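You operate a simulated robot arm through the tools that you are given. There is no shell and no other tool. Be economical: measure what you need, move in short steps, check, and stop when the job is done.

The job below is to be done with a simulated two-armed robot. You get a single attempt, and the scene is never put back.

JOB
Move the white sensor to mark 1, clamp it and teach it.
Fine: its yellow button teaches it, once the knob is tight.

Only the result counts: the job must be done as asked and must still hold three seconds after the hand-in. Knocking over, shifting, dropping, spilling or breaking anything else fails it.

ROBOT AND FRAMES
Two 7-joint arms with two-finger parallel grippers on one trunk, on a base that drives. Base frame: it is fixed to the floor where the robot stands at the start and does not move with it; the origin is under the middle of the robot, x ahead of it, y to its left, z up. Readings come in mm, degrees, newtons and seconds.
The left shoulder is at the start at [73, 182, 1086], the right one opposite. With the tool pointing down near the work surface each hand reaches from about 100 to 740 mm from the robot's upright axis, wherever it stands, measured 20 degrees to its own side. Places, roughly: back brush [800, -100, 900]; back post knob [800, -200, 1100]; black knob of the white sensor [500, 0, 800]; front post knob [1900, 100, 1100]; white sensor [600, 100, 800]; yellow sensor button [600, 100, 900]. Payload 3.91 kg a hand.
Tool frame (each hand has its own): the origin (TCP) lies between the finger pads and is the grasp point; the fingertips stand 30 mm ahead of it; z points along the fingers, y is the line along which they close. Largest opening 110 mm; finger width 20, thickness 10; the body of the gripper, 48 by 112 mm, starts 55 mm behind the TCP.
Orientation is that of the tool frame in the base frame, as a unit quaternion [w, x, y, z]. With the fingers straight down and closing along the base's y, the tool's x points along the base's -x, its y along +y and its z along -z.

CONTROLS
- The arms move only by the tool move_arm. It takes "left_steps", "right_steps" or both (then of equal length, played together; a hand with none holds still); each is a list of rows, each an object of numbers (a shift or turn left out is 0, a gripper value left out holds the last): "x", "y", "z": the shift along the tool's x, y, z in units of 500 mm (1.0 is 500 mm); "rx", "ry", "rz": the turn, a rotation vector about the tool's x, y, z in units of 60 degrees (1.0 is 60 degrees); "jaw": the finger opening in m, from 0 to 0.11. In form: [{"x": .., "y": .., "z": .., "rx": .., "ry": .., "rz": .., "jaw": ..}, ...]. A call has 1 to 20 rows; each row is the pose to reach, as a shift and turn from the pose commanded when the call began, along the tool's axes at that moment. A call with a number of a shift or a turn outside -1 to 1 is refused whole. A row lasts 0.2 s, in which the tool goes at most 50 mm and 8.6 degrees; a call with a longer step from one row to the next is refused whole, and so is a gripper value outside its range. Where a pose cannot be reached the arm comes as near as it can. A force on the tool above 90 N (or 10 N above the force at the start of the call, whichever is more), or a blocked arm, ends the call early, and 0.2 s more pass. The fingers move at their own pace (about 72 mm/s each) and stop on an object; they squeeze with about 35 N. The grip force told is the motor's: it shows also when the fingers shut on nothing. Time passes only in rows, and 0.2 s behind the last, so rows that repeat a pose let the fingers close. The reply holds the time, the measured pose of the TCP, the force on the tool along the base axes, the opening and the grip force, in the units named above and with some noise, with the torque about the TCP (base axes, N m) and any sound that the robot's microphone picked up.
- Cameras (640 x 400 px; columns grow to the right, rows downward): "scene" is now at [214.4, 10.2, 1263.2]; the picture's right is [0.12, -0.99, 0.00], its down [-0.67, -0.08, -0.74] and it looks along [0.74, 0.09, -0.67] (base axes); focal length 224 px, centre (320, 200). "left" rides on the left gripper at [73, -17, -103] in its tool frame; the picture's right is [0.23, 0.97, 0.00], its down [-0.76, 0.18, -0.62] and it looks along [-0.61, 0.14, 0.78] (tool axes); focal length 222 px, centre (320, 200). "right" rides on the right gripper at [72, 17, -103] in its tool frame; the picture's right is [-0.23, 0.97, 0.00], its down [-0.76, -0.18, -0.62] and it looks along [-0.61, -0.14, 0.78] (tool axes); focal length 222 px, centre (320, 200). There is no depth. A picture from a camera that has moved, and an enlarged one, comes with that camera's place and axes in the base frame and with its lens.
- get_image(camera): a new picture of that camera. The clock stands still meanwhile.
- raise_lower(by): slides the trunk up (or, below 0, down) by that many mm; the arms and the scene camera ride with it, the base frame stays. It gives what a move gives, with no picture.
- base_move(legs): drives the robot by 1 to 6 legs, each [ahead, left, turn to the left] in mm, mm and degrees, along the robot's own axes; the way and the turn of a leg run together, so that a leg with both is an arc; at most 1500 mm and 180 degrees a leg. The arms and the cameras ride along, it lands a little off, and it stops where it bumps. It gives what a move gives.
- head_to(pan, tilt): turns the head with the scene camera to pan (to the left, within 80 degrees either way) and tilt (down, from -29 to 69), counted from straight ahead of the robot. It gives what a move gives.
- zoom(camera, box): a new picture of the part [left, top, right, bottom] of that camera's present view, enlarged. The clock stands still meanwhile.
- close_job(): hands the job in; it is judged then, once.

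Work in short steps. Places have to be worked out from the pictures, the camera data and where the tool is seen: move nearer, look again, correct. Check each grasp and each placing, and mend what went wrong. You have 120 turns and 92 pictures in all, those below and enlarged ones among them. Open the grippers and draw the arms clear of the work before you hand the job in, unless the task says otherwise; then end with one line.

The tools are called after "Call:" by a JSON object that holds its "fn" and its "kwargs". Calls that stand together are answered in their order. move_arm: Moves the arms, as the interface text tells. Its arguments: {"type":"object","properties":{"left_steps":{"type":"array","items":{"type":"object","properties":{"x":{"type":"number"},"y":{"type":"number"},"z":{"type":"number"},"rx":{"type":"number"},"ry":{"type":"number"},"rz":{"type":"number"},"jaw":{"type":"number"}}}},"right_steps":{"type":"array","items":{"type":"object","properties":{"x":{"type":"number"},"y":{"type":"number"},"z":{"type":"number"},"rx":{"type":"number"},"ry":{"type":"number"},"rz":{"type":"number"},"jaw":{"type":"number"}}}}},"required":[]} The other tools are called the same way: raise_lower (by) slides the trunk up or down; base_move (legs) drives the base; head_to (pan, tilt) turns the head that bears the scene camera; get_image (camera) takes a picture; zoom (camera, box) takes an enlarged picture of a part of a camera's view; close_job () hands the job in.

At the start:

```text
t: 0.0
left_position: [468.4, 326.1, 1107.6]
left_tool_rot: [0.0, -0.001, 1.0, 0.0]
left_ft_force: [0.1, -0.3, 0.2]
left_moment: [-0.03, 0.02, 0.02]
left_opening: 110.1
left_finger_force: 0.0
right_position: [421.6, -89.5, 1112.0]
right_tool_rot: [0.0, 0.001, 1.0, 0.001]
right_ft_force: [-0.3, 0.3, -0.2]
right_moment: [-0.01, 0.02, -0.02]
right_opening: 110.0
right_finger_force: 0.1
trunk travel left (down, up): [-350.0, 164.0]
robot x, y, heading: [-1.0, 0.9, 0.1]
head pan, tilt: [6.6, 42.1]
```

scene: 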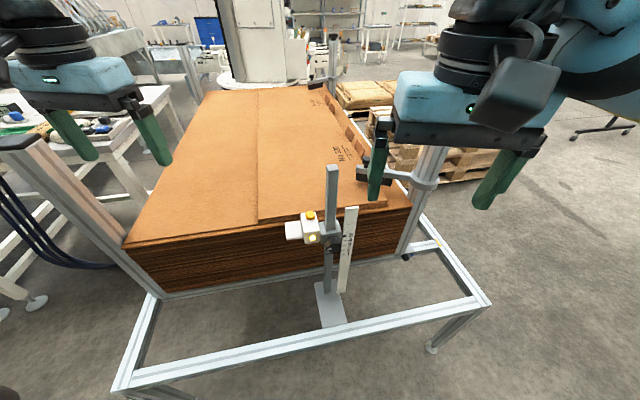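
right: 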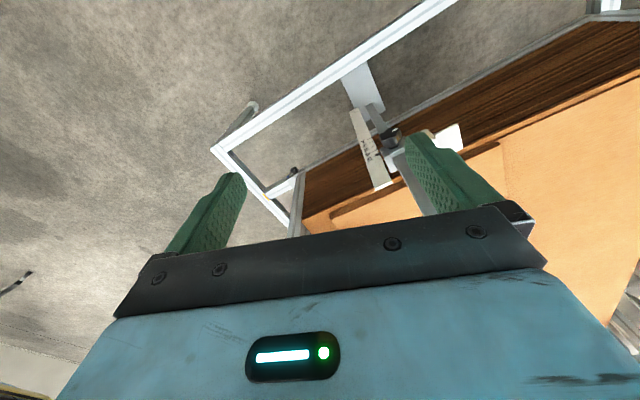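
left: 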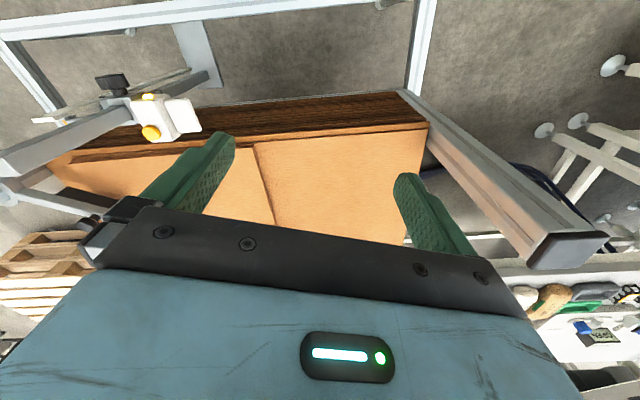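

The white sensor sits on a short post with a scale beside it; I zoom on it to see the marks and the knob.

Call:
{"fn": "zoom", "kwargs": {"camera": "scene", "box": [260, 150, 400, 340]}}

Call:
{"fn": "zoom", "kwargs": {"camera": "left", "box": [0, 30, 240, 180]}}

Call:
{"fn": "zoom", "kwargs": {"camera": "right", "box": [320, 40, 500, 220]}}

```text
2.11 times, centred on (330, 245) of scene
camera zoom: at [214.4, 10.2, 1263.2], right [0.12, -0.99, 0.0], down [-0.67, -0.08, -0.74], along [0.74, 0.09, -0.67], focal length 472 px, centre (299, 105)
```

zoom: 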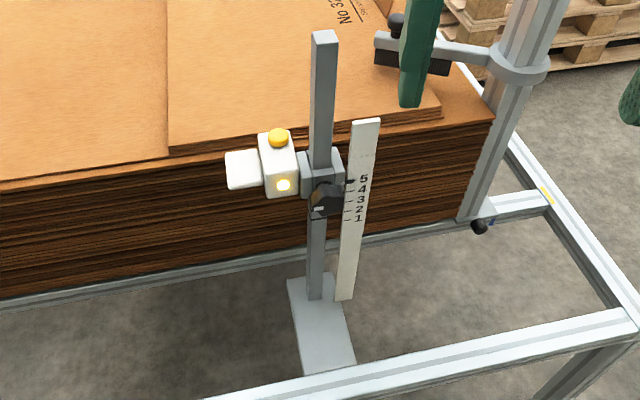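

```text
2.67 times, centred on (120, 105) of left
camera zoom: at [395.5, 308.4, 1211.7], right [-0.23, 0.97, 0.0], down [0.76, 0.18, 0.62], along [0.61, 0.14, -0.78], focal length 592 px, centre (853, 453)
```

zoom: 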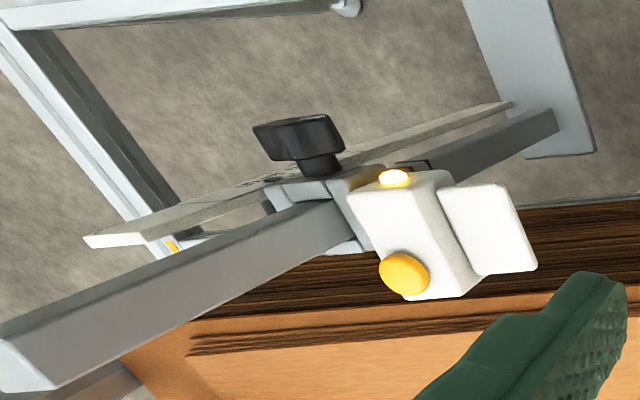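

```text
2.22 times, centred on (410, 130) of right
camera zoom: at [349.9, -72.6, 1216.3], right [0.23, 0.97, 0.0], down [0.76, -0.18, 0.62], along [0.61, -0.14, -0.78], focal length 494 px, centre (120, 356)
```

zoom: 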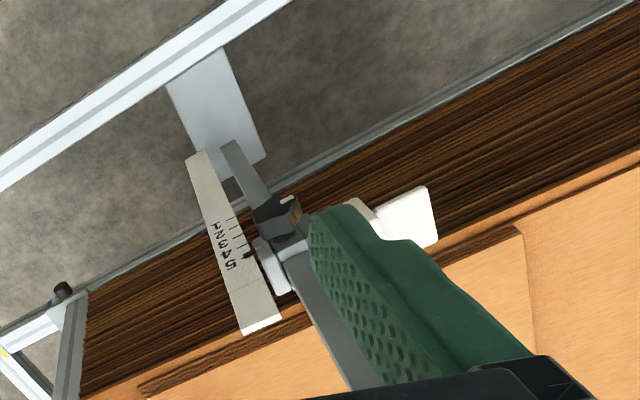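

The triangulation puts the button near (589, 80, 870) and the knob near (538, 17, 837), with its axis towards the robot. I start pitching the right hand to horizontal, well in front of the knob.

Call:
{"fn": "move_arm", "kwargs": {"right_steps": [{"x": 0.02, "z": 0.05, "ry": -0.12}, {"x": 0.04, "z": 0.1, "ry": -0.24}, {"x": 0.06, "z": 0.15, "ry": -0.36}, {"x": 0.08, "z": 0.2, "ry": -0.48}, {"x": 0.1, "z": 0.25, "ry": -0.6}, {"x": 0.12, "z": 0.3, "ry": -0.72}, {"x": 0.14, "z": 0.35, "ry": -0.84}, {"x": 0.16, "y": 0.05, "z": 0.4, "ry": -0.96}]}}

```text
t: 1.8
left_position: [467.4, 330.1, 1106.7]
left_tool_rot: [0.001, -0.001, 1.0, -0.001]
left_ft_force: [0.7, 0.3, 0.9]
left_moment: [-0.02, -0.05, -0.02]
left_opening: 110.1
left_finger_force: 0.1
right_position: [353.7, -37.8, 906.1]
right_tool_rot: [0.483, 0.0, 0.876, 0.0]
right_ft_force: [-0.1, -0.6, 0.6]
right_moment: [0.0, 0.0, -0.01]
right_opening: 109.9
right_finger_force: 0.1
right hand out of reach, approached as far as the arm can: row 6, 7, 8
trunk travel left (down, up): [-350.0, 164.0]
robot x, y, heading: [-0.1, 1.6, 0.3]
head pan, tilt: [6.6, 42.1]
```

The hand was too close in for the arm. I back the base 150 mm to give it room, then finish the pitch.

Call:
{"fn": "base_move", "kwargs": {"legs": [[-150, 0, 0]]}}

```text
t: 3.2
left_position: [322.8, 325.7, 1107.9]
left_tool_rot: [0.001, 0.002, 1.0, 0.0]
left_ft_force: [-0.2, -0.3, 0.9]
left_moment: [-0.03, 0.02, 0.01]
left_opening: 110.0
left_finger_force: 0.0
right_position: [208.3, -41.4, 906.2]
right_tool_rot: [0.482, 0.003, 0.876, -0.002]
right_ft_force: [0.3, 0.4, -0.6]
right_moment: [0.04, 0.0, -0.01]
right_opening: 110.1
right_finger_force: 0.0
trunk travel left (down, up): [-350.0, 164.0]
robot x, y, heading: [-145.4, -0.6, -0.0]
head pan, tilt: [6.6, 42.1]
```

I complete the pitch to horizontal and go to about (380, 0, 840), then look with the right wrist camera.

Call:
{"fn": "move_arm", "kwargs": {"right_steps": [{"x": -0.015, "y": 0.016, "z": 0.072, "ry": -0.108}, {"x": -0.03, "y": 0.033, "z": 0.144, "ry": -0.216}, {"x": -0.044, "y": 0.05, "z": 0.216, "ry": -0.324}, {"x": -0.058, "y": 0.066, "z": 0.288, "ry": -0.432}, {"x": -0.073, "y": 0.082, "z": 0.361, "ry": -0.54}, {"x": -0.073, "y": 0.082, "z": 0.361, "ry": -0.54}]}}

Call:
{"fn": "get_image", "kwargs": {"camera": "right"}}

Call:
{"fn": "get_image", "kwargs": {"camera": "scene"}}

```text
t: 4.6
left_position: [323.3, 325.0, 1108.6]
left_tool_rot: [0.0, 0.002, 1.0, 0.0]
left_ft_force: [-0.1, 0.8, -0.2]
left_moment: [0.01, -0.02, -0.01]
left_opening: 110.1
left_finger_force: 0.0
right_position: [379.0, -0.5, 841.4]
right_tool_rot: [0.708, 0.002, 0.707, -0.002]
right_ft_force: [-0.3, 0.5, 0.3]
right_moment: [0.0, -0.01, -0.01]
right_opening: 109.8
right_finger_force: 0.0
trunk travel left (down, up): [-350.0, 164.0]
robot x, y, heading: [-146.5, 1.5, -0.3]
head pan, tilt: [6.6, 42.1]
```

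```text
85 pictures are left
camera right: at [276.0, 17.2, 769.2], right [0.01, 0.97, 0.23], down [-0.63, -0.17, 0.76], along [0.78, -0.15, 0.61], focal length 222 px, centre (320, 200)
```

right: 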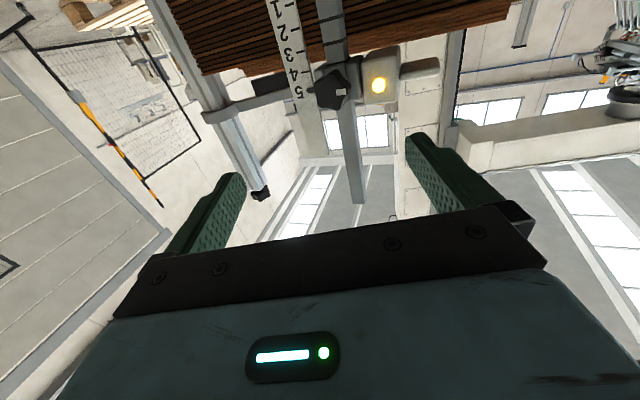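

```text
84 pictures are left
camera scene: at [68.1, 9.5, 1263.3], right [0.11, -0.99, 0.0], down [-0.67, -0.07, -0.74], along [0.74, 0.08, -0.67], focal length 224 px, centre (320, 200)
```

scene: 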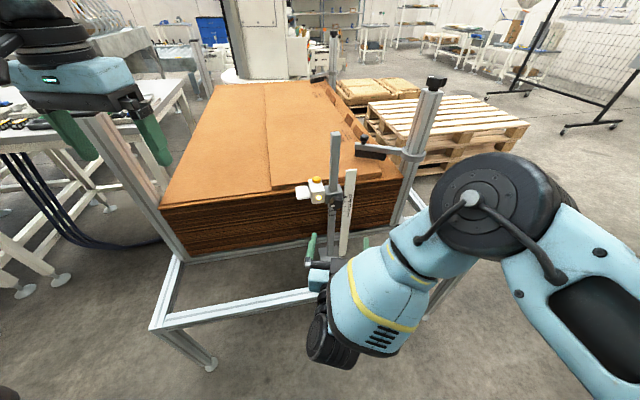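

Call:
{"fn": "zoom", "kwargs": {"camera": "right", "box": [240, 0, 460, 138]}}

Call:
{"fn": "zoom", "kwargs": {"camera": "scene", "box": [280, 160, 380, 240]}}

```text
2.90 times, centred on (350, 69) of right
camera zoom: at [276.0, 17.2, 769.2], right [0.01, 0.97, 0.23], down [-0.63, -0.17, 0.76], along [0.78, -0.15, 0.61], focal length 644 px, centre (233, 580)
```

zoom: 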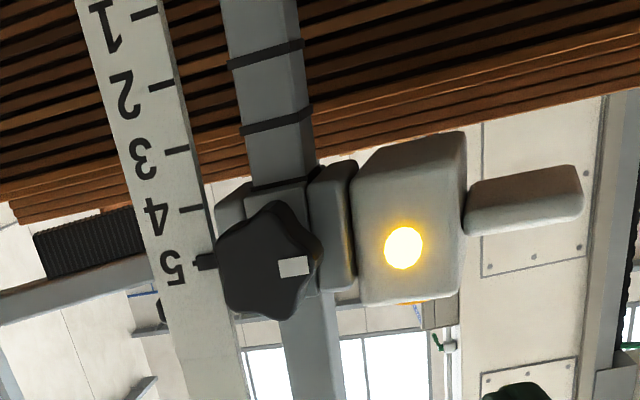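

```text
5.00 times, centred on (330, 200) of scene
camera zoom: at [68.1, 9.5, 1263.3], right [0.11, -0.99, 0.0], down [-0.67, -0.07, -0.74], along [0.74, 0.08, -0.67], focal length 1120 px, centre (270, 200)
```

zoom: 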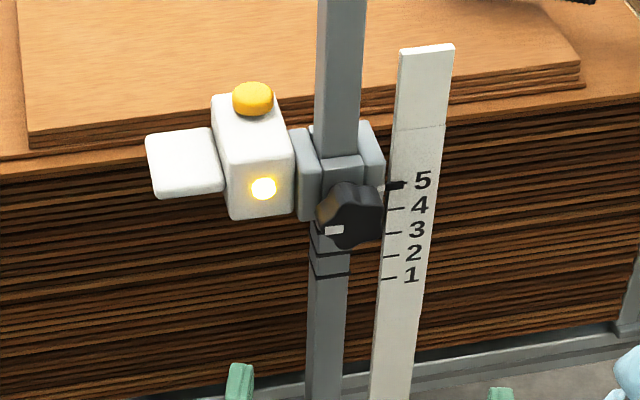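

The setup is turned by about 18° relative to my base: knob axis along (0.95, 0.31, 0), knob at about (538, 14, 830), marks 20 mm apart. The clamp therefore has to go down about 80 mm. I yaw the right hand to line up with the knob axis and come nearer for a look.

Call:
{"fn": "move_arm", "kwargs": {"right_steps": [{"x": 0.007, "y": -0.006, "z": 0.05, "rx": -0.1, "jaw": 0.07}, {"x": 0.014, "y": -0.012, "z": 0.1, "rx": -0.2}, {"x": 0.022, "y": -0.018, "z": 0.15, "rx": -0.3}, {"x": 0.022, "y": -0.018, "z": 0.174, "rx": -0.3}, {"x": 0.022, "y": -0.018, "z": 0.174, "rx": -0.3}]}}

Call:
{"fn": "get_image", "kwargs": {"camera": "right"}}

Call:
{"fn": "zoom", "kwargs": {"camera": "scene", "box": [280, 160, 380, 240]}}

```text
t: 5.4
left_position: [323.6, 325.2, 1108.3]
left_tool_rot: [0.0, 0.002, 1.0, 0.0]
left_ft_force: [-1.0, -0.2, -0.7]
left_moment: [-0.02, 0.02, 0.01]
left_opening: 110.0
left_finger_force: 0.1
right_position: [404.2, 27.9, 828.6]
right_tool_rot: [0.638, -0.04, 0.766, 0.069]
right_ft_force: [-0.9, -0.7, -0.2]
right_moment: [-0.01, 0.03, 0.01]
right_opening: 69.8
right_finger_force: 0.1
right hand out of reach, approached as far as the arm can: row 1, 2, 3, 4
trunk travel left (down, up): [-350.0, 164.0]
robot x, y, heading: [-146.1, 0.3, -0.1]
head pan, tilt: [6.6, 42.1]
stopped in row 4 (right hand): the arm was blocked; the commanded pose is now the measured one
```

```text
81 pictures are left
camera right: at [287.6, 30.9, 778.0], right [-0.11, 0.96, 0.28], down [-0.44, -0.29, 0.85], along [0.89, -0.03, 0.45], focal length 222 px, centre (320, 200)
```

right: 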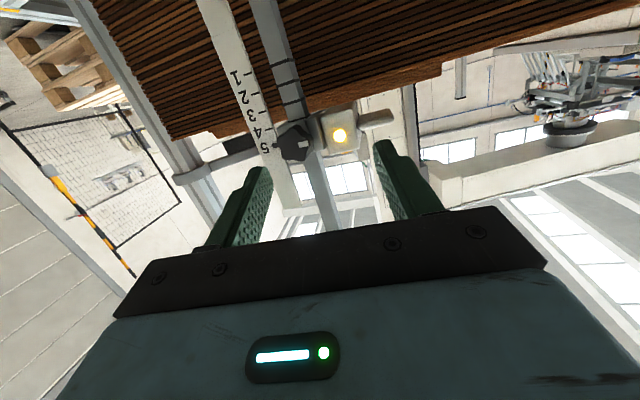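

```text
5.00 times, centred on (330, 200) of scene
camera zoom: at [68.5, 9.5, 1263.2], right [0.11, -0.99, 0.0], down [-0.67, -0.07, -0.74], along [0.74, 0.08, -0.67], focal length 1120 px, centre (270, 200)
```

zoom: 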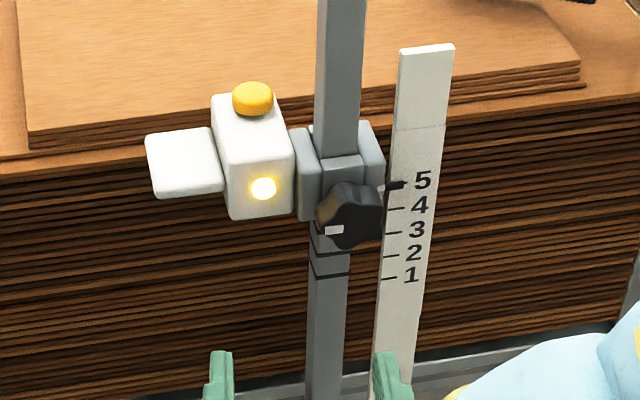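

The arm hit a joint limit when yawing. I turn the base 18° left instead, which puts the knob straight ahead of the right shoulder.

Call:
{"fn": "base_move", "kwargs": {"legs": [[0, 0, 18]]}}

```text
t: 6.8
left_position: [201.9, 453.8, 1108.7]
left_tool_rot: [0.0, -0.153, 0.988, 0.001]
left_ft_force: [0.2, -0.1, 0.1]
left_moment: [-0.03, 0.01, 0.0]
left_opening: 109.7
left_finger_force: 0.1
right_position: [368.9, 194.1, 830.5]
right_tool_rot: [0.619, -0.159, 0.75, 0.168]
right_ft_force: [-0.1, 0.9, 0.7]
right_moment: [-0.01, 0.01, 0.0]
right_opening: 69.9
right_finger_force: 0.0
trunk travel left (down, up): [-350.0, 164.0]
robot x, y, heading: [-142.2, -1.5, 17.6]
head pan, tilt: [6.6, 42.1]
```

Now I square the right hand to the knob axis and bring it in front of the knob at about (456, -13, 830).

Call:
{"fn": "move_arm", "kwargs": {"right_steps": [{"x": -0.003, "y": -0.075, "z": -0.005, "rx": 0.025, "ry": -0.029, "rz": -0.007}, {"x": -0.006, "y": -0.15, "z": -0.011, "rx": 0.05, "ry": -0.058, "rz": -0.014}, {"x": -0.009, "y": -0.225, "z": -0.016, "rx": 0.075, "ry": -0.087, "rz": -0.02}, {"x": -0.013, "y": -0.3, "z": -0.022, "rx": 0.1, "ry": -0.115, "rz": -0.027}, {"x": -0.016, "y": -0.375, "z": -0.028, "rx": 0.125, "ry": -0.144, "rz": -0.034}, {"x": -0.019, "y": -0.447, "z": -0.033, "rx": 0.147, "ry": -0.173, "rz": -0.04}, {"x": -0.019, "y": -0.447, "z": -0.033, "rx": 0.147, "ry": -0.173, "rz": -0.04}]}}

Call:
{"fn": "get_image", "kwargs": {"camera": "right"}}

Call:
{"fn": "get_image", "kwargs": {"camera": "scene"}}

```text
t: 8.4
left_position: [201.4, 452.7, 1107.3]
left_tool_rot: [0.0, -0.154, 0.988, 0.001]
left_ft_force: [-0.2, -1.4, -0.5]
left_moment: [0.01, -0.02, 0.04]
left_opening: 110.1
left_finger_force: 0.2
right_position: [388.7, 106.3, 911.2]
right_tool_rot: [0.697, -0.109, 0.701, 0.107]
right_ft_force: [-0.2, 0.6, -0.9]
right_moment: [0.0, 0.02, 0.0]
right_opening: 69.9
right_finger_force: 0.0
right hand out of reach, approached as far as the arm can: row 1, 2, 3, 4, 5, 6, 7
trunk travel left (down, up): [-350.0, 164.0]
robot x, y, heading: [-145.9, -4.2, 17.4]
head pan, tilt: [6.6, 42.1]
```

```text
79 pictures are left
camera right: at [284.0, 91.2, 839.8], right [-0.29, 0.93, 0.23], down [-0.54, -0.36, 0.76], along [0.79, 0.1, 0.6], focal length 222 px, centre (320, 200)
```

right: 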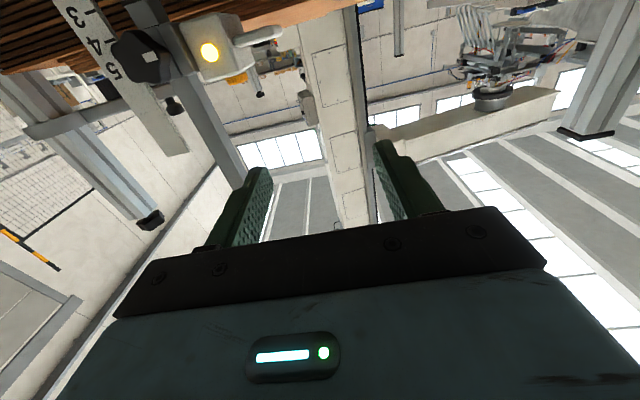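

```text
78 pictures are left
camera scene: at [55.4, 74.9, 1263.2], right [0.41, -0.91, 0.0], down [-0.61, -0.27, -0.74], along [0.68, 0.3, -0.67], focal length 224 px, centre (320, 200)
```

scene: 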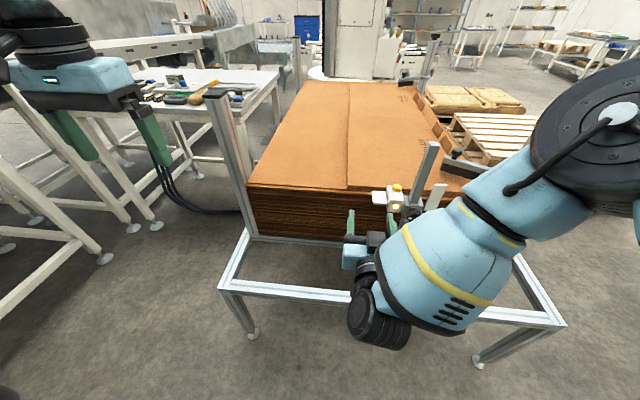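

The hand is still too close to the shoulder, leaving the elbow cramped. I back off another 150 mm along the robot's own axis.

Call:
{"fn": "base_move", "kwargs": {"legs": [[-150, 0, 0]]}}

```text
t: 9.8
left_position: [58.9, 406.7, 1109.1]
left_tool_rot: [0.001, -0.151, 0.989, 0.0]
left_ft_force: [0.7, 0.6, 0.8]
left_moment: [0.01, -0.01, 0.02]
left_opening: 110.0
left_finger_force: 0.2
right_position: [244.2, 58.6, 911.4]
right_tool_rot: [0.698, -0.107, 0.7, 0.107]
right_ft_force: [-0.7, 0.3, 0.5]
right_moment: [0.02, 0.03, 0.0]
right_opening: 69.8
right_finger_force: 0.0
trunk travel left (down, up): [-350.0, 164.0]
robot x, y, heading: [-287.5, -49.2, 17.3]
head pan, tilt: [6.6, 42.1]
```

Same orientation now; I move to the pre-grasp point in front of the knob.

Call:
{"fn": "move_arm", "kwargs": {"right_steps": [{"x": 0.027, "y": -0.044, "z": 0.058}, {"x": 0.054, "y": -0.087, "z": 0.117}, {"x": 0.081, "y": -0.131, "z": 0.175}, {"x": 0.108, "y": -0.175, "z": 0.233}, {"x": 0.135, "y": -0.218, "z": 0.292}, {"x": 0.162, "y": -0.262, "z": 0.35}, {"x": 0.162, "y": -0.262, "z": 0.35}]}}

Call:
{"fn": "get_image", "kwargs": {"camera": "right"}}

Call:
{"fn": "get_image", "kwargs": {"camera": "scene"}}

```text
t: 11.4
left_position: [59.1, 407.8, 1107.8]
left_tool_rot: [0.0, -0.151, 0.989, -0.001]
left_ft_force: [-0.6, 1.2, 0.9]
left_moment: [-0.02, -0.01, 0.0]
left_opening: 110.1
left_finger_force: 0.0
right_position: [418.2, 100.1, 898.1]
right_tool_rot: [0.679, -0.081, 0.726, 0.073]
right_ft_force: [0.3, 0.0, 0.0]
right_moment: [-0.01, -0.03, -0.04]
right_opening: 69.9
right_finger_force: 0.0
right hand out of reach, approached as far as the arm can: row 1, 2, 3, 4, 5, 6, 7
trunk travel left (down, up): [-350.0, 164.0]
robot x, y, heading: [-289.4, -41.1, 17.2]
head pan, tilt: [6.6, 42.1]
```

```text
77 pictures are left
camera right: at [308.7, 93.7, 834.0], right [-0.2, 0.96, 0.22], down [-0.52, -0.29, 0.8], along [0.83, 0.04, 0.55], focal length 222 px, centre (320, 200)
```

right: 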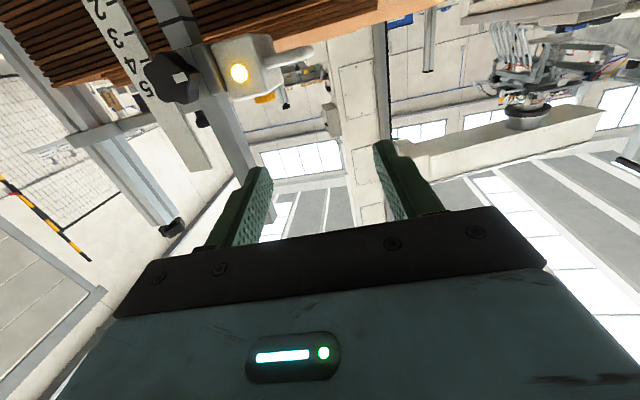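

```text
76 pictures are left
camera scene: at [-88.8, 28.9, 1263.3], right [0.41, -0.91, 0.0], down [-0.61, -0.27, -0.74], along [0.68, 0.3, -0.67], focal length 224 px, centre (320, 200)
```

scene: 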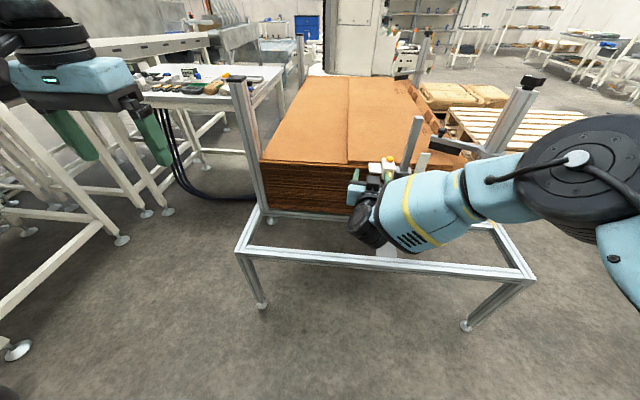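

The wrist seems to run out of bend because the shoulder is high above the work. I lower the trunk by 180 mm so the forearm lies flatter; nothing is beneath the hands in that range.

Call:
{"fn": "raise_lower", "kwargs": {"by": -180}}

```text
t: 13.4
left_position: [58.6, 407.3, 929.6]
left_tool_rot: [0.0, -0.152, 0.988, 0.0]
left_ft_force: [-0.9, 0.3, 0.3]
left_moment: [0.02, -0.02, 0.01]
left_opening: 109.7
left_finger_force: 0.0
right_position: [417.4, 98.3, 725.4]
right_tool_rot: [0.679, -0.08, 0.726, 0.073]
right_ft_force: [-1.2, 0.3, 0.6]
right_moment: [0.03, -0.01, 0.01]
right_opening: 70.0
right_finger_force: 0.1
trunk travel left (down, up): [-170.0, 344.0]
robot x, y, heading: [-290.6, -45.6, 17.3]
head pan, tilt: [6.6, 42.1]
```

With the shoulder lower, I retry the pre-grasp pose at (450, -14, 830).

Call:
{"fn": "move_arm", "kwargs": {"right_steps": [{"x": -0.05, "y": -0.05, "rx": -0.02, "ry": -0.015}, {"x": -0.1, "y": -0.1, "rx": -0.04, "ry": -0.03}, {"x": -0.15, "y": -0.15, "rx": -0.06, "ry": -0.045}, {"x": -0.19, "y": -0.2, "rx": -0.08, "ry": -0.06}, {"x": -0.21, "y": -0.234, "rx": -0.093, "ry": -0.064}, {"x": -0.21, "y": -0.234, "rx": -0.093, "ry": -0.064}]}}

```text
t: 14.8
left_position: [58.9, 406.7, 927.3]
left_tool_rot: [0.0, -0.152, 0.988, 0.0]
left_ft_force: [0.1, -0.4, -0.1]
left_moment: [-0.03, -0.02, 0.0]
left_opening: 109.8
left_finger_force: 0.1
right_position: [427.8, 50.5, 868.0]
right_tool_rot: [0.69, -0.1, 0.711, 0.096]
right_ft_force: [0.3, -0.5, 0.3]
right_moment: [-0.03, 0.01, 0.01]
right_opening: 70.1
right_finger_force: 0.1
right hand out of reach, approached as far as the arm can: row 1, 2, 3, 4, 5, 6
trunk travel left (down, up): [-170.0, 344.0]
robot x, y, heading: [-289.0, -47.2, 17.5]
head pan, tilt: [6.6, 42.1]
```

Still limited, but closer. I'll look at the arm's posture to find which joint is limiting.

Call:
{"fn": "get_image", "kwargs": {"camera": "scene"}}

Call:
{"fn": "get_image", "kwargs": {"camera": "right"}}

```text
75 pictures are left
camera scene: at [-34.4, 46.0, 1073.3], right [0.41, -0.91, 0.0], down [-0.61, -0.27, -0.74], along [0.68, 0.3, -0.67], focal length 224 px, centre (320, 200)
```

scene: 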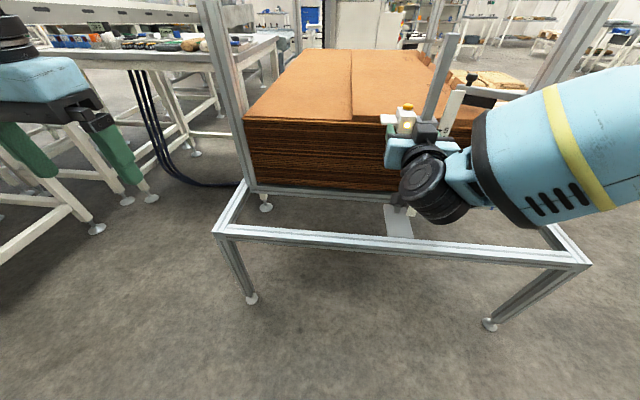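

```text
74 pictures are left
camera right: at [321.5, 37.7, 799.8], right [-0.26, 0.94, 0.23], down [-0.53, -0.33, 0.78], along [0.81, 0.08, 0.58], focal length 222 px, centre (320, 200)
```

right: 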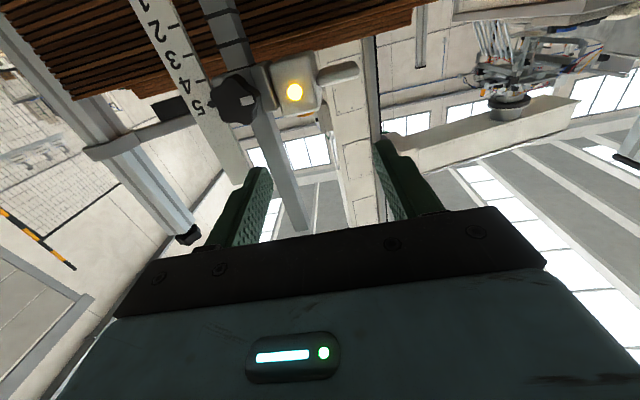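

The forearm comes in from the side, so a twist joint may be at its limit. I test whether rolling the hand frees it, in place.

Call:
{"fn": "move_arm", "kwargs": {"right_steps": [{"rz": 0.13}, {"rz": 0.26}, {"rz": 0.39}, {"rz": 0.52}, {"rz": 0.52}]}}

```text
t: 16.0
left_position: [60.0, 407.6, 928.1]
left_tool_rot: [-0.001, -0.151, 0.989, 0.0]
left_ft_force: [-0.5, -0.2, 1.5]
left_moment: [0.04, -0.04, 0.01]
left_opening: 110.0
left_finger_force: 0.1
right_position: [420.8, 63.1, 879.5]
right_tool_rot: [0.641, 0.086, 0.705, 0.29]
right_ft_force: [-0.4, 0.7, -0.3]
right_moment: [0.02, 0.04, 0.0]
right_opening: 70.1
right_finger_force: 0.0
right hand out of reach, approached as far as the arm can: row 1, 2, 3, 4, 5
trunk travel left (down, up): [-170.0, 344.0]
robot x, y, heading: [-287.4, -44.5, 17.3]
head pan, tilt: [6.6, 42.1]
```

Positive roll makes it worse; I try the negative direction.

Call:
{"fn": "move_arm", "kwargs": {"right_steps": [{"rz": -0.14}, {"rz": -0.28}, {"rz": -0.42}, {"rz": -0.56}, {"rz": -0.7}, {"rz": -0.84}, {"rz": -0.98}, {"rz": -0.98}]}}

```text
t: 17.8
left_position: [59.9, 406.5, 928.2]
left_tool_rot: [0.0, -0.151, 0.989, 0.0]
left_ft_force: [0.8, 0.2, 0.8]
left_moment: [-0.05, 0.02, 0.02]
left_opening: 110.0
left_finger_force: 0.0
right_position: [420.0, 65.3, 877.4]
right_tool_rot: [0.702, -0.273, 0.655, -0.062]
right_ft_force: [0.2, -0.3, -0.2]
right_moment: [0.01, 0.0, -0.01]
right_opening: 70.2
right_finger_force: 0.1
right hand out of reach, approached as far as the arm can: row 1, 2, 3, 4, 5, 6, 7, 8
trunk travel left (down, up): [-170.0, 344.0]
robot x, y, heading: [-290.5, -42.3, 17.5]
head pan, tilt: [6.6, 42.1]
```

The wrist bend itself is the limit. A right arm works better pointing leftward across the body, so I'll turn the base to about -10° and set the knob slightly left of centre. First I retract the hand a little.

Call:
{"fn": "move_arm", "kwargs": {"right_steps": [{"z": -0.08}, {"z": -0.16}, {"z": -0.24}, {"z": -0.3}, {"z": -0.3}]}}

Call:
{"fn": "base_move", "kwargs": {"legs": [[0, 0, -27.4], [125, 120, 0]]}}

```text
t: 19.0
left_position: [58.9, 406.9, 927.9]
left_tool_rot: [0.0, -0.15, 0.989, 0.0]
left_ft_force: [0.1, 0.0, 0.1]
left_moment: [0.02, 0.02, -0.02]
left_opening: 109.6
left_finger_force: 0.0
right_position: [275.9, 19.1, 879.7]
right_tool_rot: [0.704, -0.274, 0.652, -0.06]
right_ft_force: [1.4, -0.5, 0.9]
right_moment: [0.0, -0.02, 0.03]
right_opening: 69.9
right_finger_force: 0.0
right hand out of reach, approached as far as the arm can: row 1, 2
trunk travel left (down, up): [-170.0, 344.0]
robot x, y, heading: [-289.0, -44.5, 17.2]
head pan, tilt: [6.6, 42.1]
```

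```text
t: 22.1
left_position: [368.3, 298.8, 929.1]
left_tool_rot: [0.0, 0.084, 0.996, 0.0]
left_ft_force: [0.4, 1.1, 0.0]
left_moment: [-0.02, 0.03, 0.0]
left_opening: 110.1
left_finger_force: 0.0
right_position: [383.3, -144.1, 878.3]
right_tool_rot: [0.671, -0.113, 0.698, -0.223]
right_ft_force: [0.5, -0.1, -0.6]
right_moment: [-0.02, 0.04, -0.02]
right_opening: 70.0
right_finger_force: 0.1
trunk travel left (down, up): [-170.0, 344.0]
robot x, y, heading: [-150.7, 53.0, -9.9]
head pan, tilt: [6.6, 42.1]
```

Base is placed. Now I yaw the hand onto the knob axis and move to the pre-grasp point.

Call:
{"fn": "move_arm", "kwargs": {"right_steps": [{"x": -0.009, "y": 0.058, "z": 0.02, "rx": -0.08, "ry": -0.042}, {"x": -0.018, "y": 0.116, "z": 0.04, "rx": -0.16, "ry": -0.084}, {"x": -0.027, "y": 0.175, "z": 0.06, "rx": -0.24, "ry": -0.126}, {"x": -0.035, "y": 0.233, "z": 0.08, "rx": -0.32, "ry": -0.168}, {"x": -0.044, "y": 0.292, "z": 0.1, "rx": -0.402, "ry": -0.21}, {"x": -0.044, "y": 0.292, "z": 0.1, "rx": -0.402, "ry": -0.21}]}}

Call:
{"fn": "get_image", "kwargs": {"camera": "right"}}

Call:
{"fn": "get_image", "kwargs": {"camera": "scene"}}

```text
t: 23.7
left_position: [368.4, 298.0, 928.3]
left_tool_rot: [0.0, 0.086, 0.996, 0.0]
left_ft_force: [-0.1, 0.1, -0.2]
left_moment: [-0.04, -0.01, 0.01]
left_opening: 109.9
left_finger_force: 0.0
right_position: [465.1, -7.7, 815.2]
right_tool_rot: [0.699, -0.18, 0.684, -0.104]
right_ft_force: [0.0, 0.1, -0.8]
right_moment: [-0.01, -0.03, 0.04]
right_opening: 70.2
right_finger_force: 0.1
right hand out of reach, approached as far as the arm can: row 1, 2, 3, 4, 5, 6
trunk travel left (down, up): [-170.0, 344.0]
robot x, y, heading: [-148.6, 58.9, -9.8]
head pan, tilt: [6.6, 42.1]
stopped in row 6 (right hand): the arm was blocked; the commanded pose is now the measured one
```

```text
73 pictures are left
camera right: at [363.9, -31.3, 743.9], right [-0.11, 0.98, -0.18], down [-0.63, 0.07, 0.77], along [0.77, 0.19, 0.61], focal length 222 px, centre (320, 200)
```

right: 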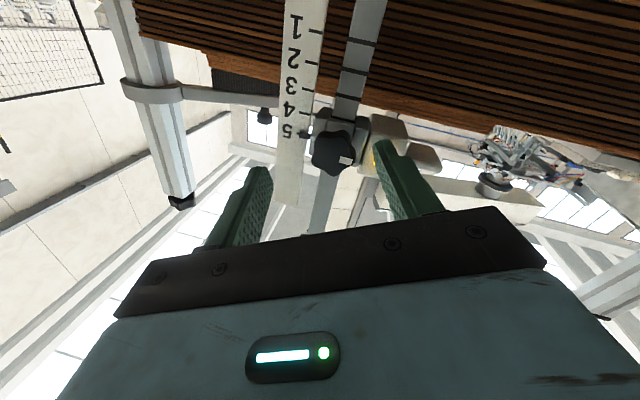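

```text
72 pictures are left
camera scene: at [120.6, 20.6, 1074.6], right [-0.04, -1.0, 0.0], down [-0.66, 0.03, -0.75], along [0.75, -0.03, -0.66], focal length 224 px, centre (320, 200)
```

scene: 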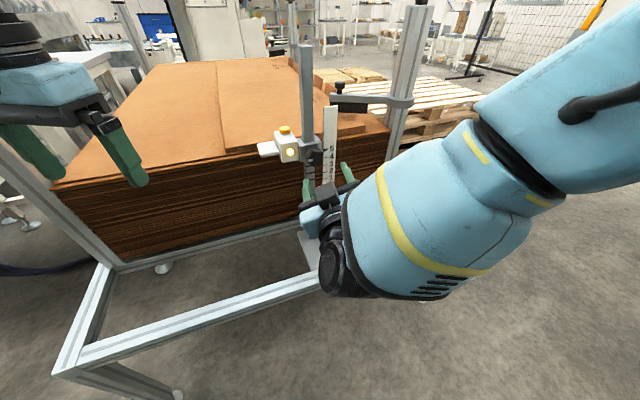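

The reach is better here, but the yaw joint stops at about +15° relative to the body. I'll retract, then use heading 18° with the knob nearer (about 560 mm ahead, slightly right of centre), where an earlier pose was reachable.

Call:
{"fn": "move_arm", "kwargs": {"right_steps": [{"z": -0.08}, {"z": -0.16}, {"z": -0.24}, {"z": -0.3}, {"z": -0.3}]}}

Call:
{"fn": "base_move", "kwargs": {"legs": [[0, 0, 27.8], [63, -195, 0]]}}

Call:
{"fn": "raise_lower", "kwargs": {"by": -60}}

```text
t: 24.9
left_position: [369.0, 298.5, 927.6]
left_tool_rot: [0.0, 0.086, 0.996, 0.0]
left_ft_force: [0.4, -0.7, -0.2]
left_moment: [-0.02, 0.04, 0.01]
left_opening: 109.9
left_finger_force: 0.1
right_position: [316.0, -24.1, 813.0]
right_tool_rot: [0.699, -0.18, 0.684, -0.106]
right_ft_force: [0.4, 0.3, 0.3]
right_moment: [0.03, 0.01, 0.01]
right_opening: 69.7
right_finger_force: 0.1
trunk travel left (down, up): [-170.0, 344.0]
robot x, y, heading: [-146.5, 58.3, -9.5]
head pan, tilt: [6.6, 42.1]
```

```text
t: 28.6
left_position: [316.9, 342.1, 927.4]
left_tool_rot: [0.0, -0.156, 0.988, 0.0]
left_ft_force: [0.2, -0.3, -1.0]
left_moment: [-0.01, 0.04, -0.02]
left_opening: 110.2
left_finger_force: 0.0
right_position: [420.0, 33.1, 813.2]
right_tool_rot: [0.704, -0.34, 0.621, 0.067]
right_ft_force: [-0.7, -0.5, -0.2]
right_moment: [-0.01, 0.01, -0.01]
right_opening: 70.0
right_finger_force: 0.1
trunk travel left (down, up): [-170.0, 344.0]
robot x, y, heading: [-27.3, -114.2, 17.9]
head pan, tilt: [6.6, 42.1]
```

```text
t: 29.6
left_position: [315.8, 340.9, 869.4]
left_tool_rot: [0.0, -0.156, 0.988, 0.0]
left_ft_force: [0.7, -0.5, 0.4]
left_moment: [0.03, 0.01, 0.0]
left_opening: 110.1
left_finger_force: 0.1
right_position: [419.0, 32.6, 753.1]
right_tool_rot: [0.704, -0.34, 0.62, 0.067]
right_ft_force: [0.0, 0.6, 0.3]
right_moment: [0.02, 0.01, 0.0]
right_opening: 70.0
right_finger_force: 0.0
trunk travel left (down, up): [-110.0, 404.0]
robot x, y, heading: [-28.2, -116.2, 17.9]
head pan, tilt: [6.6, 42.1]
```

Now I rotate the hand to the 18° axis and move to the pre-grasp point.

Call:
{"fn": "move_arm", "kwargs": {"right_steps": [{"x": -0.025, "y": -0.045, "z": 0.008, "rx": 0.06, "ry": 0.027}, {"x": -0.048, "y": -0.09, "z": 0.015, "rx": 0.12, "ry": 0.053}, {"x": -0.072, "y": -0.13, "z": 0.022, "rx": 0.18, "ry": 0.08}, {"x": -0.093, "y": -0.173, "z": 0.03, "rx": 0.245, "ry": 0.106}, {"x": -0.093, "y": -0.173, "z": 0.03, "rx": 0.245, "ry": 0.106}]}}

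Call:
{"fn": "get_image", "kwargs": {"camera": "right"}}

Call:
{"fn": "get_image", "kwargs": {"camera": "scene"}}

```text
t: 30.8
left_position: [315.9, 341.3, 868.3]
left_tool_rot: [0.0, -0.157, 0.988, -0.001]
left_ft_force: [-0.1, -1.0, 0.4]
left_moment: [-0.02, -0.01, 0.0]
left_opening: 110.1
left_finger_force: 0.1
right_position: [464.5, -9.1, 831.8]
right_tool_rot: [0.706, -0.249, 0.662, -0.033]
right_ft_force: [-0.6, 0.1, -0.5]
right_moment: [0.01, 0.0, -0.01]
right_opening: 70.0
right_finger_force: 0.0
trunk travel left (down, up): [-110.0, 404.0]
robot x, y, heading: [-26.8, -111.0, 17.9]
head pan, tilt: [6.6, 42.1]
```

```text
71 pictures are left
camera right: at [369.4, -53.8, 758.8], right [-0.3, 0.94, -0.18], down [-0.63, -0.06, 0.77], along [0.71, 0.35, 0.61], focal length 222 px, centre (320, 200)
```

right: 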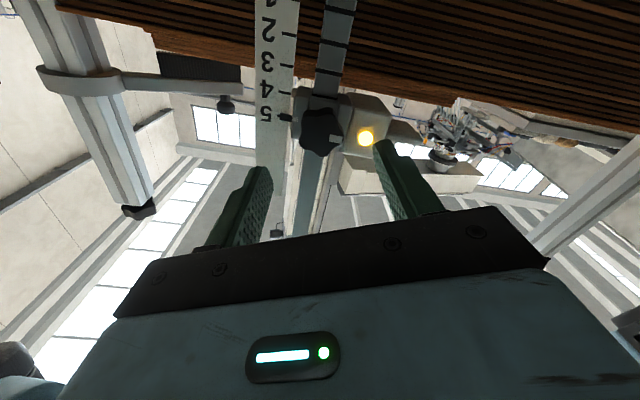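

```text
70 pictures are left
camera scene: at [250.1, -12.7, 1001.1], right [0.42, -0.91, 0.0], down [-0.61, -0.28, -0.74], along [0.67, 0.31, -0.67], focal length 224 px, centre (320, 200)
```

scene: 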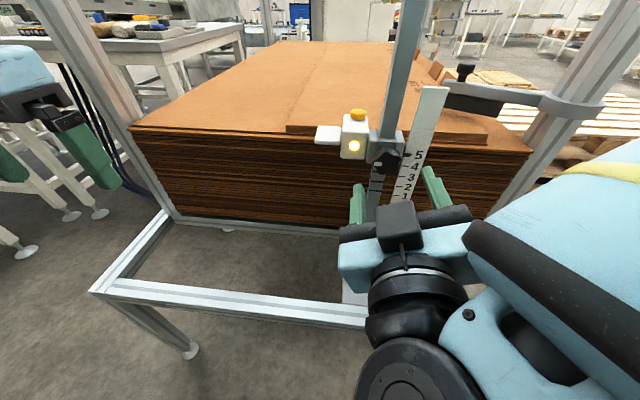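

The pose is reached exactly and aligned. I zoom in on the knob to fix its position.

Call:
{"fn": "zoom", "kwargs": {"camera": "right", "box": [240, 60, 420, 180]}}

Call:
{"fn": "zoom", "kwargs": {"camera": "scene", "box": [310, 90, 460, 210]}}

```text
3.33 times, centred on (330, 120) of right
camera zoom: at [369.4, -53.8, 758.8], right [-0.3, 0.94, -0.18], down [-0.63, -0.06, 0.77], along [0.71, 0.35, 0.61], focal length 740 px, centre (287, 467)
```

zoom: 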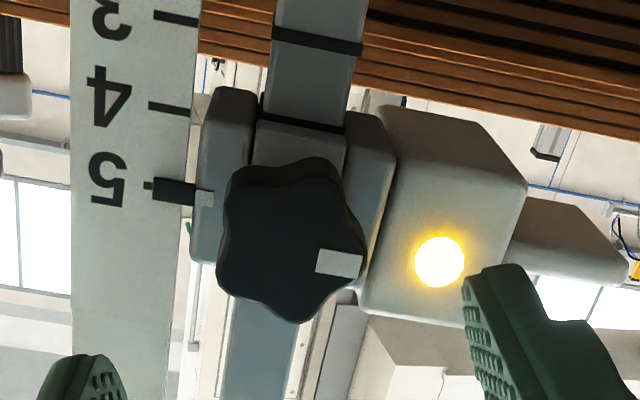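

```text
3.33 times, centred on (385, 150) of scene
camera zoom: at [250.1, -12.7, 1001.1], right [0.42, -0.91, 0.0], down [-0.61, -0.28, -0.74], along [0.67, 0.31, -0.67], focal length 747 px, centre (103, 367)
```

zoom: 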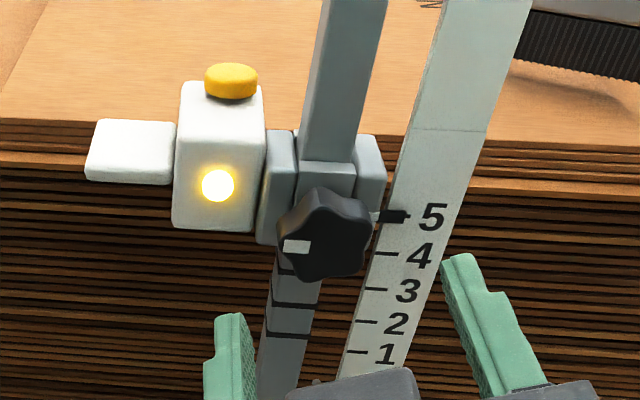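

Knob face centre is (535, 15.5, 829), about 37 mm across; the pointer is exactly at mark 5. Before gripping I test how far the hand can roll positively here, to have travel for loosening.

Call:
{"fn": "move_arm", "kwargs": {"right_steps": [{"rz": 0.14}, {"rz": 0.28}, {"rz": 0.42}, {"rz": 0.56}, {"rz": 0.7}, {"rz": 0.84}, {"rz": 0.98}, {"rz": 0.98}]}}

```text
t: 32.6
left_position: [315.8, 341.1, 867.9]
left_tool_rot: [-0.001, -0.156, 0.988, 0.001]
left_ft_force: [0.1, 0.0, 0.4]
left_moment: [0.01, 0.01, 0.0]
left_opening: 109.9
left_finger_force: 0.0
right_position: [466.2, -9.1, 829.8]
right_tool_rot: [0.63, 0.107, 0.699, 0.32]
right_ft_force: [0.4, -0.3, 0.3]
right_moment: [0.02, -0.04, 0.0]
right_opening: 69.9
right_finger_force: 0.0
trunk travel left (down, up): [-110.0, 404.0]
robot x, y, heading: [-27.1, -115.7, 18.0]
head pan, tilt: [6.6, 42.1]
```

That was freely reachable. I try further positive roll.

Call:
{"fn": "move_arm", "kwargs": {"right_steps": [{"rz": 0.14}, {"rz": 0.28}, {"rz": 0.42}, {"rz": 0.56}, {"rz": 0.7}, {"rz": 0.84}, {"rz": 0.98}, {"rz": 0.98}]}}

```text
t: 34.4
left_position: [316.1, 340.4, 868.2]
left_tool_rot: [0.0, -0.156, 0.988, 0.0]
left_ft_force: [0.6, 0.6, -1.0]
left_moment: [0.0, 0.01, -0.02]
left_opening: 109.9
left_finger_force: 0.0
right_position: [465.7, -9.0, 829.6]
right_tool_rot: [0.393, 0.437, 0.556, 0.587]
right_ft_force: [-0.3, 0.4, 0.7]
right_moment: [0.02, 0.01, 0.0]
right_opening: 70.2
right_finger_force: 0.1
trunk travel left (down, up): [-110.0, 404.0]
robot x, y, heading: [-29.3, -118.2, 17.8]
head pan, tilt: [6.6, 42.1]
```

Plenty of range: the fingers now close vertically. I advance so the tips surround the knob, still open.

Call:
{"fn": "move_arm", "kwargs": {"right_steps": [{"z": 0.04, "jaw": 0.062}, {"x": 0.002, "z": 0.08}, {"x": 0.004, "z": 0.105}, {"x": 0.004, "z": 0.117}, {"x": 0.004, "z": 0.117}]}}

Call:
{"fn": "get_image", "kwargs": {"camera": "right"}}

Call:
{"fn": "zoom", "kwargs": {"camera": "scene", "box": [310, 90, 460, 210]}}

```text
t: 35.6
left_position: [316.4, 341.8, 868.3]
left_tool_rot: [0.001, -0.157, 0.988, 0.0]
left_ft_force: [0.2, -0.6, 0.3]
left_moment: [0.0, 0.01, 0.01]
left_opening: 110.0
left_finger_force: 0.2
right_position: [520.7, 12.0, 829.1]
right_tool_rot: [0.393, 0.437, 0.557, 0.587]
right_ft_force: [-1.4, -0.4, 0.4]
right_moment: [0.0, -0.01, 0.01]
right_opening: 62.0
right_finger_force: 0.2
trunk travel left (down, up): [-110.0, 404.0]
robot x, y, heading: [-29.2, -117.1, 18.1]
head pan, tilt: [6.6, 42.1]
```

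```text
67 pictures are left
camera right: at [400.2, 47.6, 852.6], right [0.09, -0.28, 0.95], down [-0.36, -0.9, -0.23], along [0.93, -0.32, -0.19], focal length 222 px, centre (320, 200)
```

right: 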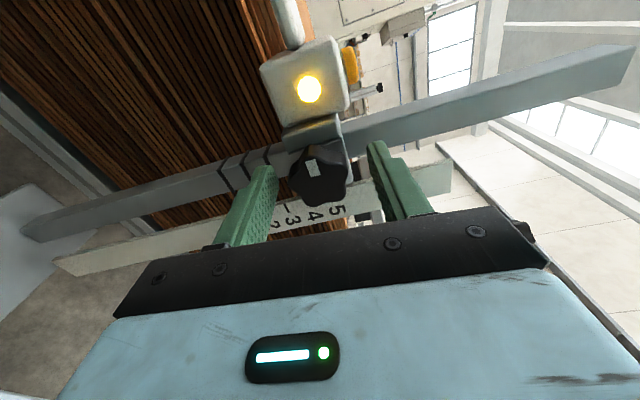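

```text
3.33 times, centred on (385, 150) of scene
camera zoom: at [250.1, -12.7, 1001.1], right [0.42, -0.91, 0.0], down [-0.61, -0.28, -0.74], along [0.67, 0.31, -0.67], focal length 747 px, centre (103, 367)
```

zoom: 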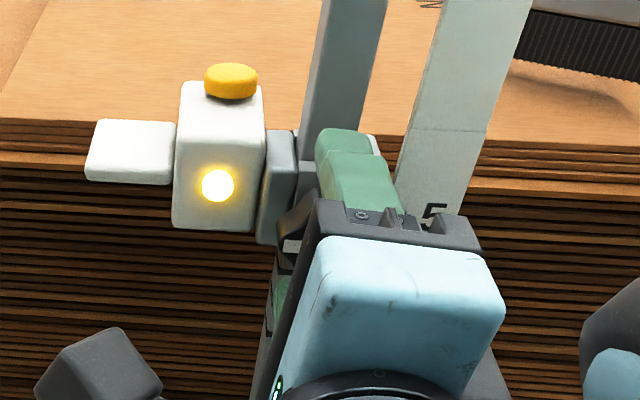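

The knob sits between the fingers. I close the gripper on it.

Call:
{"fn": "move_arm", "kwargs": {"right_steps": [{"jaw": 0.02}, {"jaw": 0.02}, {"jaw": 0.02}]}}

Call:
{"fn": "get_image", "kwargs": {"camera": "right"}}

```text
t: 36.4
left_position: [316.1, 342.0, 867.6]
left_tool_rot: [0.0, -0.157, 0.988, -0.001]
left_ft_force: [0.1, -0.7, 0.5]
left_moment: [-0.02, 0.02, -0.01]
left_opening: 109.8
left_finger_force: 0.0
right_position: [521.1, 12.5, 827.1]
right_tool_rot: [0.392, 0.436, 0.558, 0.587]
right_ft_force: [-1.7, 0.5, -8.8]
right_moment: [-0.03, 0.05, -0.04]
right_opening: 37.7
right_finger_force: 45.4
trunk travel left (down, up): [-110.0, 404.0]
robot x, y, heading: [-27.2, -113.6, 18.4]
head pan, tilt: [6.6, 42.1]
```

```text
65 pictures are left
camera right: at [400.3, 47.6, 851.6], right [0.1, -0.28, 0.95], down [-0.36, -0.9, -0.23], along [0.93, -0.32, -0.19], focal length 222 px, centre (320, 200)
```

right: 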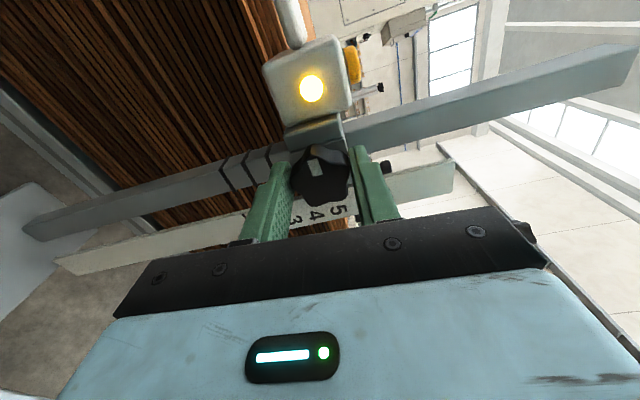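

Firm grip at 37.7 mm. I turn the knob counter-clockwise (negative roll) by 60° and watch the torque.

Call:
{"fn": "move_arm", "kwargs": {"right_steps": [{"rz": -0.125}, {"rz": -0.25}, {"rz": -0.375}, {"rz": -0.5}, {"rz": -0.625}, {"rz": -0.75}, {"rz": -0.875}, {"rz": -1.0}]}}

Call:
{"fn": "get_image", "kwargs": {"camera": "right"}}

```text
t: 38.2
left_position: [316.8, 342.0, 867.3]
left_tool_rot: [0.0, -0.156, 0.988, 0.0]
left_ft_force: [-0.3, -0.5, 0.9]
left_moment: [0.0, 0.03, 0.0]
left_opening: 109.9
left_finger_force: 0.0
right_position: [521.4, 10.6, 826.6]
right_tool_rot: [0.632, 0.098, 0.704, 0.309]
right_ft_force: [-10.2, 1.5, -33.6]
right_moment: [-0.06, 0.35, -0.18]
right_opening: 37.8
right_finger_force: 44.7
trunk travel left (down, up): [-110.0, 404.0]
robot x, y, heading: [-27.3, -113.7, 17.9]
head pan, tilt: [6.6, 42.1]
```

```text
64 pictures are left
camera right: at [405.3, 30.3, 777.8], right [-0.2, 0.65, 0.73], down [-0.41, -0.74, 0.54], along [0.89, -0.19, 0.42], focal length 222 px, centre (320, 200)
```

right: 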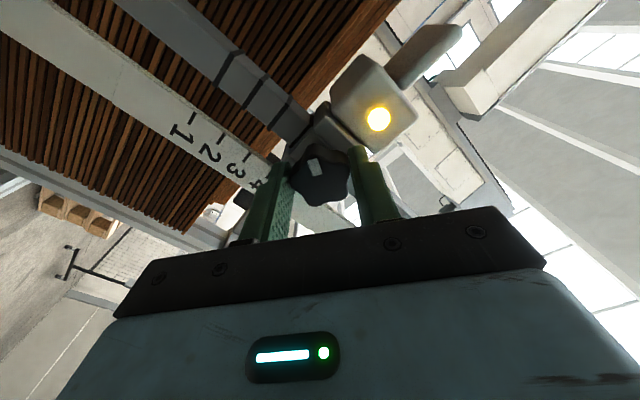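

The knob turned with the hand. I keep loosening another 60°.

Call:
{"fn": "move_arm", "kwargs": {"right_steps": [{"rz": -0.125}, {"rz": -0.25}, {"rz": -0.375}, {"rz": -0.5}, {"rz": -0.625}, {"rz": -0.75}, {"rz": -0.875}, {"rz": -1.0}]}}

```text
t: 40.0
left_position: [317.0, 341.4, 869.1]
left_tool_rot: [0.0, -0.157, 0.988, 0.001]
left_ft_force: [0.5, 0.6, -0.8]
left_moment: [0.0, 0.0, 0.0]
left_opening: 109.8
left_finger_force: 0.1
right_position: [521.1, 8.4, 827.6]
right_tool_rot: [0.702, -0.265, 0.66, -0.05]
right_ft_force: [-11.8, -16.2, -29.8]
right_moment: [-0.25, 0.71, -0.57]
right_opening: 38.0
right_finger_force: 45.6
trunk travel left (down, up): [-110.0, 404.0]
robot x, y, heading: [-27.4, -116.5, 17.9]
head pan, tilt: [6.6, 42.1]
```

120° turned and torque about the axis is near zero, so it seems loose. I test by moving down 10 mm while holding the knob.

Call:
{"fn": "move_arm", "kwargs": {"right_steps": [{"x": 0.009, "y": 0.0044}, {"x": 0.018, "y": 0.0088}, {"x": 0.018, "y": 0.0088}]}}

Call:
{"fn": "zoom", "kwargs": {"camera": "scene", "box": [310, 90, 460, 210]}}

```text
t: 40.8
left_position: [316.9, 339.5, 869.9]
left_tool_rot: [0.001, -0.157, 0.988, 0.001]
left_ft_force: [0.1, -0.1, 0.3]
left_moment: [-0.01, -0.02, 0.02]
left_opening: 110.2
left_finger_force: 0.0
right_position: [522.2, 9.2, 820.3]
right_tool_rot: [0.708, -0.259, 0.655, -0.049]
right_ft_force: [-1.7, -24.8, 4.9]
right_moment: [0.45, -1.18, -0.04]
right_opening: 38.0
right_finger_force: 44.8
trunk travel left (down, up): [-110.0, 404.0]
robot x, y, heading: [-27.3, -115.0, 17.9]
head pan, tilt: [6.6, 42.1]
```

```text
3.33 times, centred on (385, 150) of scene
camera zoom: at [249.8, -15.2, 1001.6], right [0.42, -0.91, 0.0], down [-0.61, -0.28, -0.74], along [0.68, 0.31, -0.67], focal length 747 px, centre (103, 367)
```

zoom: 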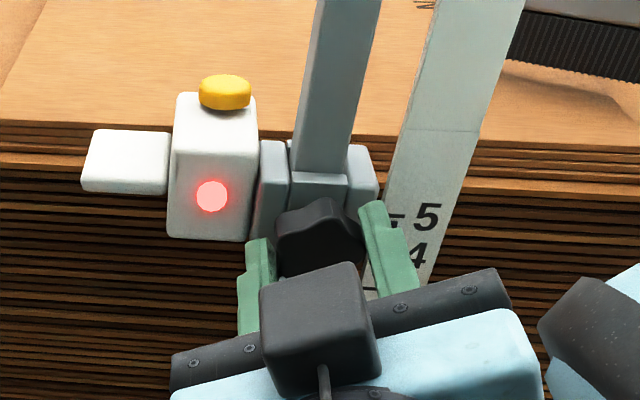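

It slides and the lamp turned red. I continue down 58 mm in small steps, easing the small sideways load.

Call:
{"fn": "move_arm", "kwargs": {"right_steps": [{"x": 0.018, "y": 0.006}, {"x": 0.036, "y": 0.014}, {"x": 0.054, "y": 0.023}, {"x": 0.072, "y": 0.031}, {"x": 0.09, "y": 0.039}, {"x": 0.107, "y": 0.047}, {"x": 0.107, "y": 0.047}]}}

Call:
{"fn": "get_image", "kwargs": {"camera": "scene"}}

Call:
{"fn": "get_image", "kwargs": {"camera": "right"}}

```text
t: 42.4
left_position: [316.7, 341.3, 867.9]
left_tool_rot: [0.0, -0.156, 0.988, 0.001]
left_ft_force: [0.2, 0.3, 0.4]
left_moment: [0.01, 0.0, 0.01]
left_opening: 110.1
left_finger_force: 0.1
right_position: [522.3, 8.9, 760.6]
right_tool_rot: [0.706, -0.263, 0.656, -0.047]
right_ft_force: [16.9, -3.8, 2.0]
right_moment: [0.4, -1.2, 0.1]
right_opening: 37.9
right_finger_force: 45.1
trunk travel left (down, up): [-110.0, 404.0]
robot x, y, heading: [-25.6, -112.8, 18.1]
head pan, tilt: [6.6, 42.1]
```

```text
62 pictures are left
camera scene: at [251.2, -13.0, 1000.8], right [0.42, -0.91, 0.0], down [-0.61, -0.28, -0.74], along [0.67, 0.31, -0.67], focal length 224 px, centre (320, 200)
```

scene: 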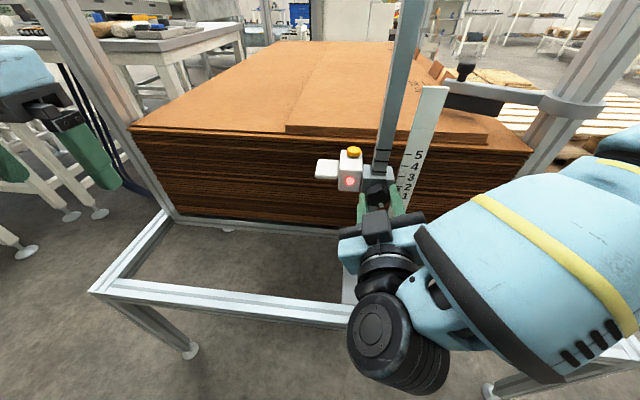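

```text
61 pictures are left
camera right: at [428.9, -38.5, 689.0], right [-0.3, 0.93, -0.22], down [-0.65, -0.03, 0.76], along [0.7, 0.37, 0.61], focal length 222 px, centre (320, 200)
```

right: 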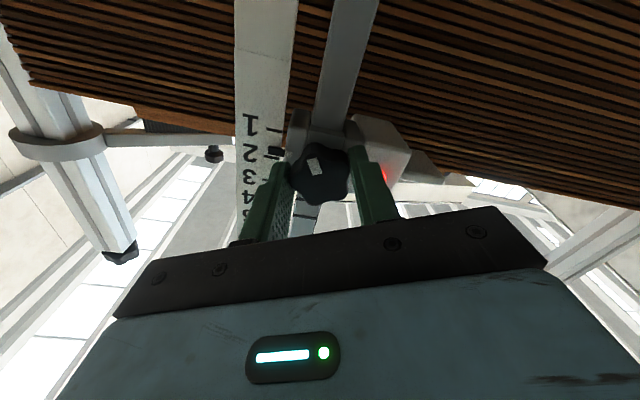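

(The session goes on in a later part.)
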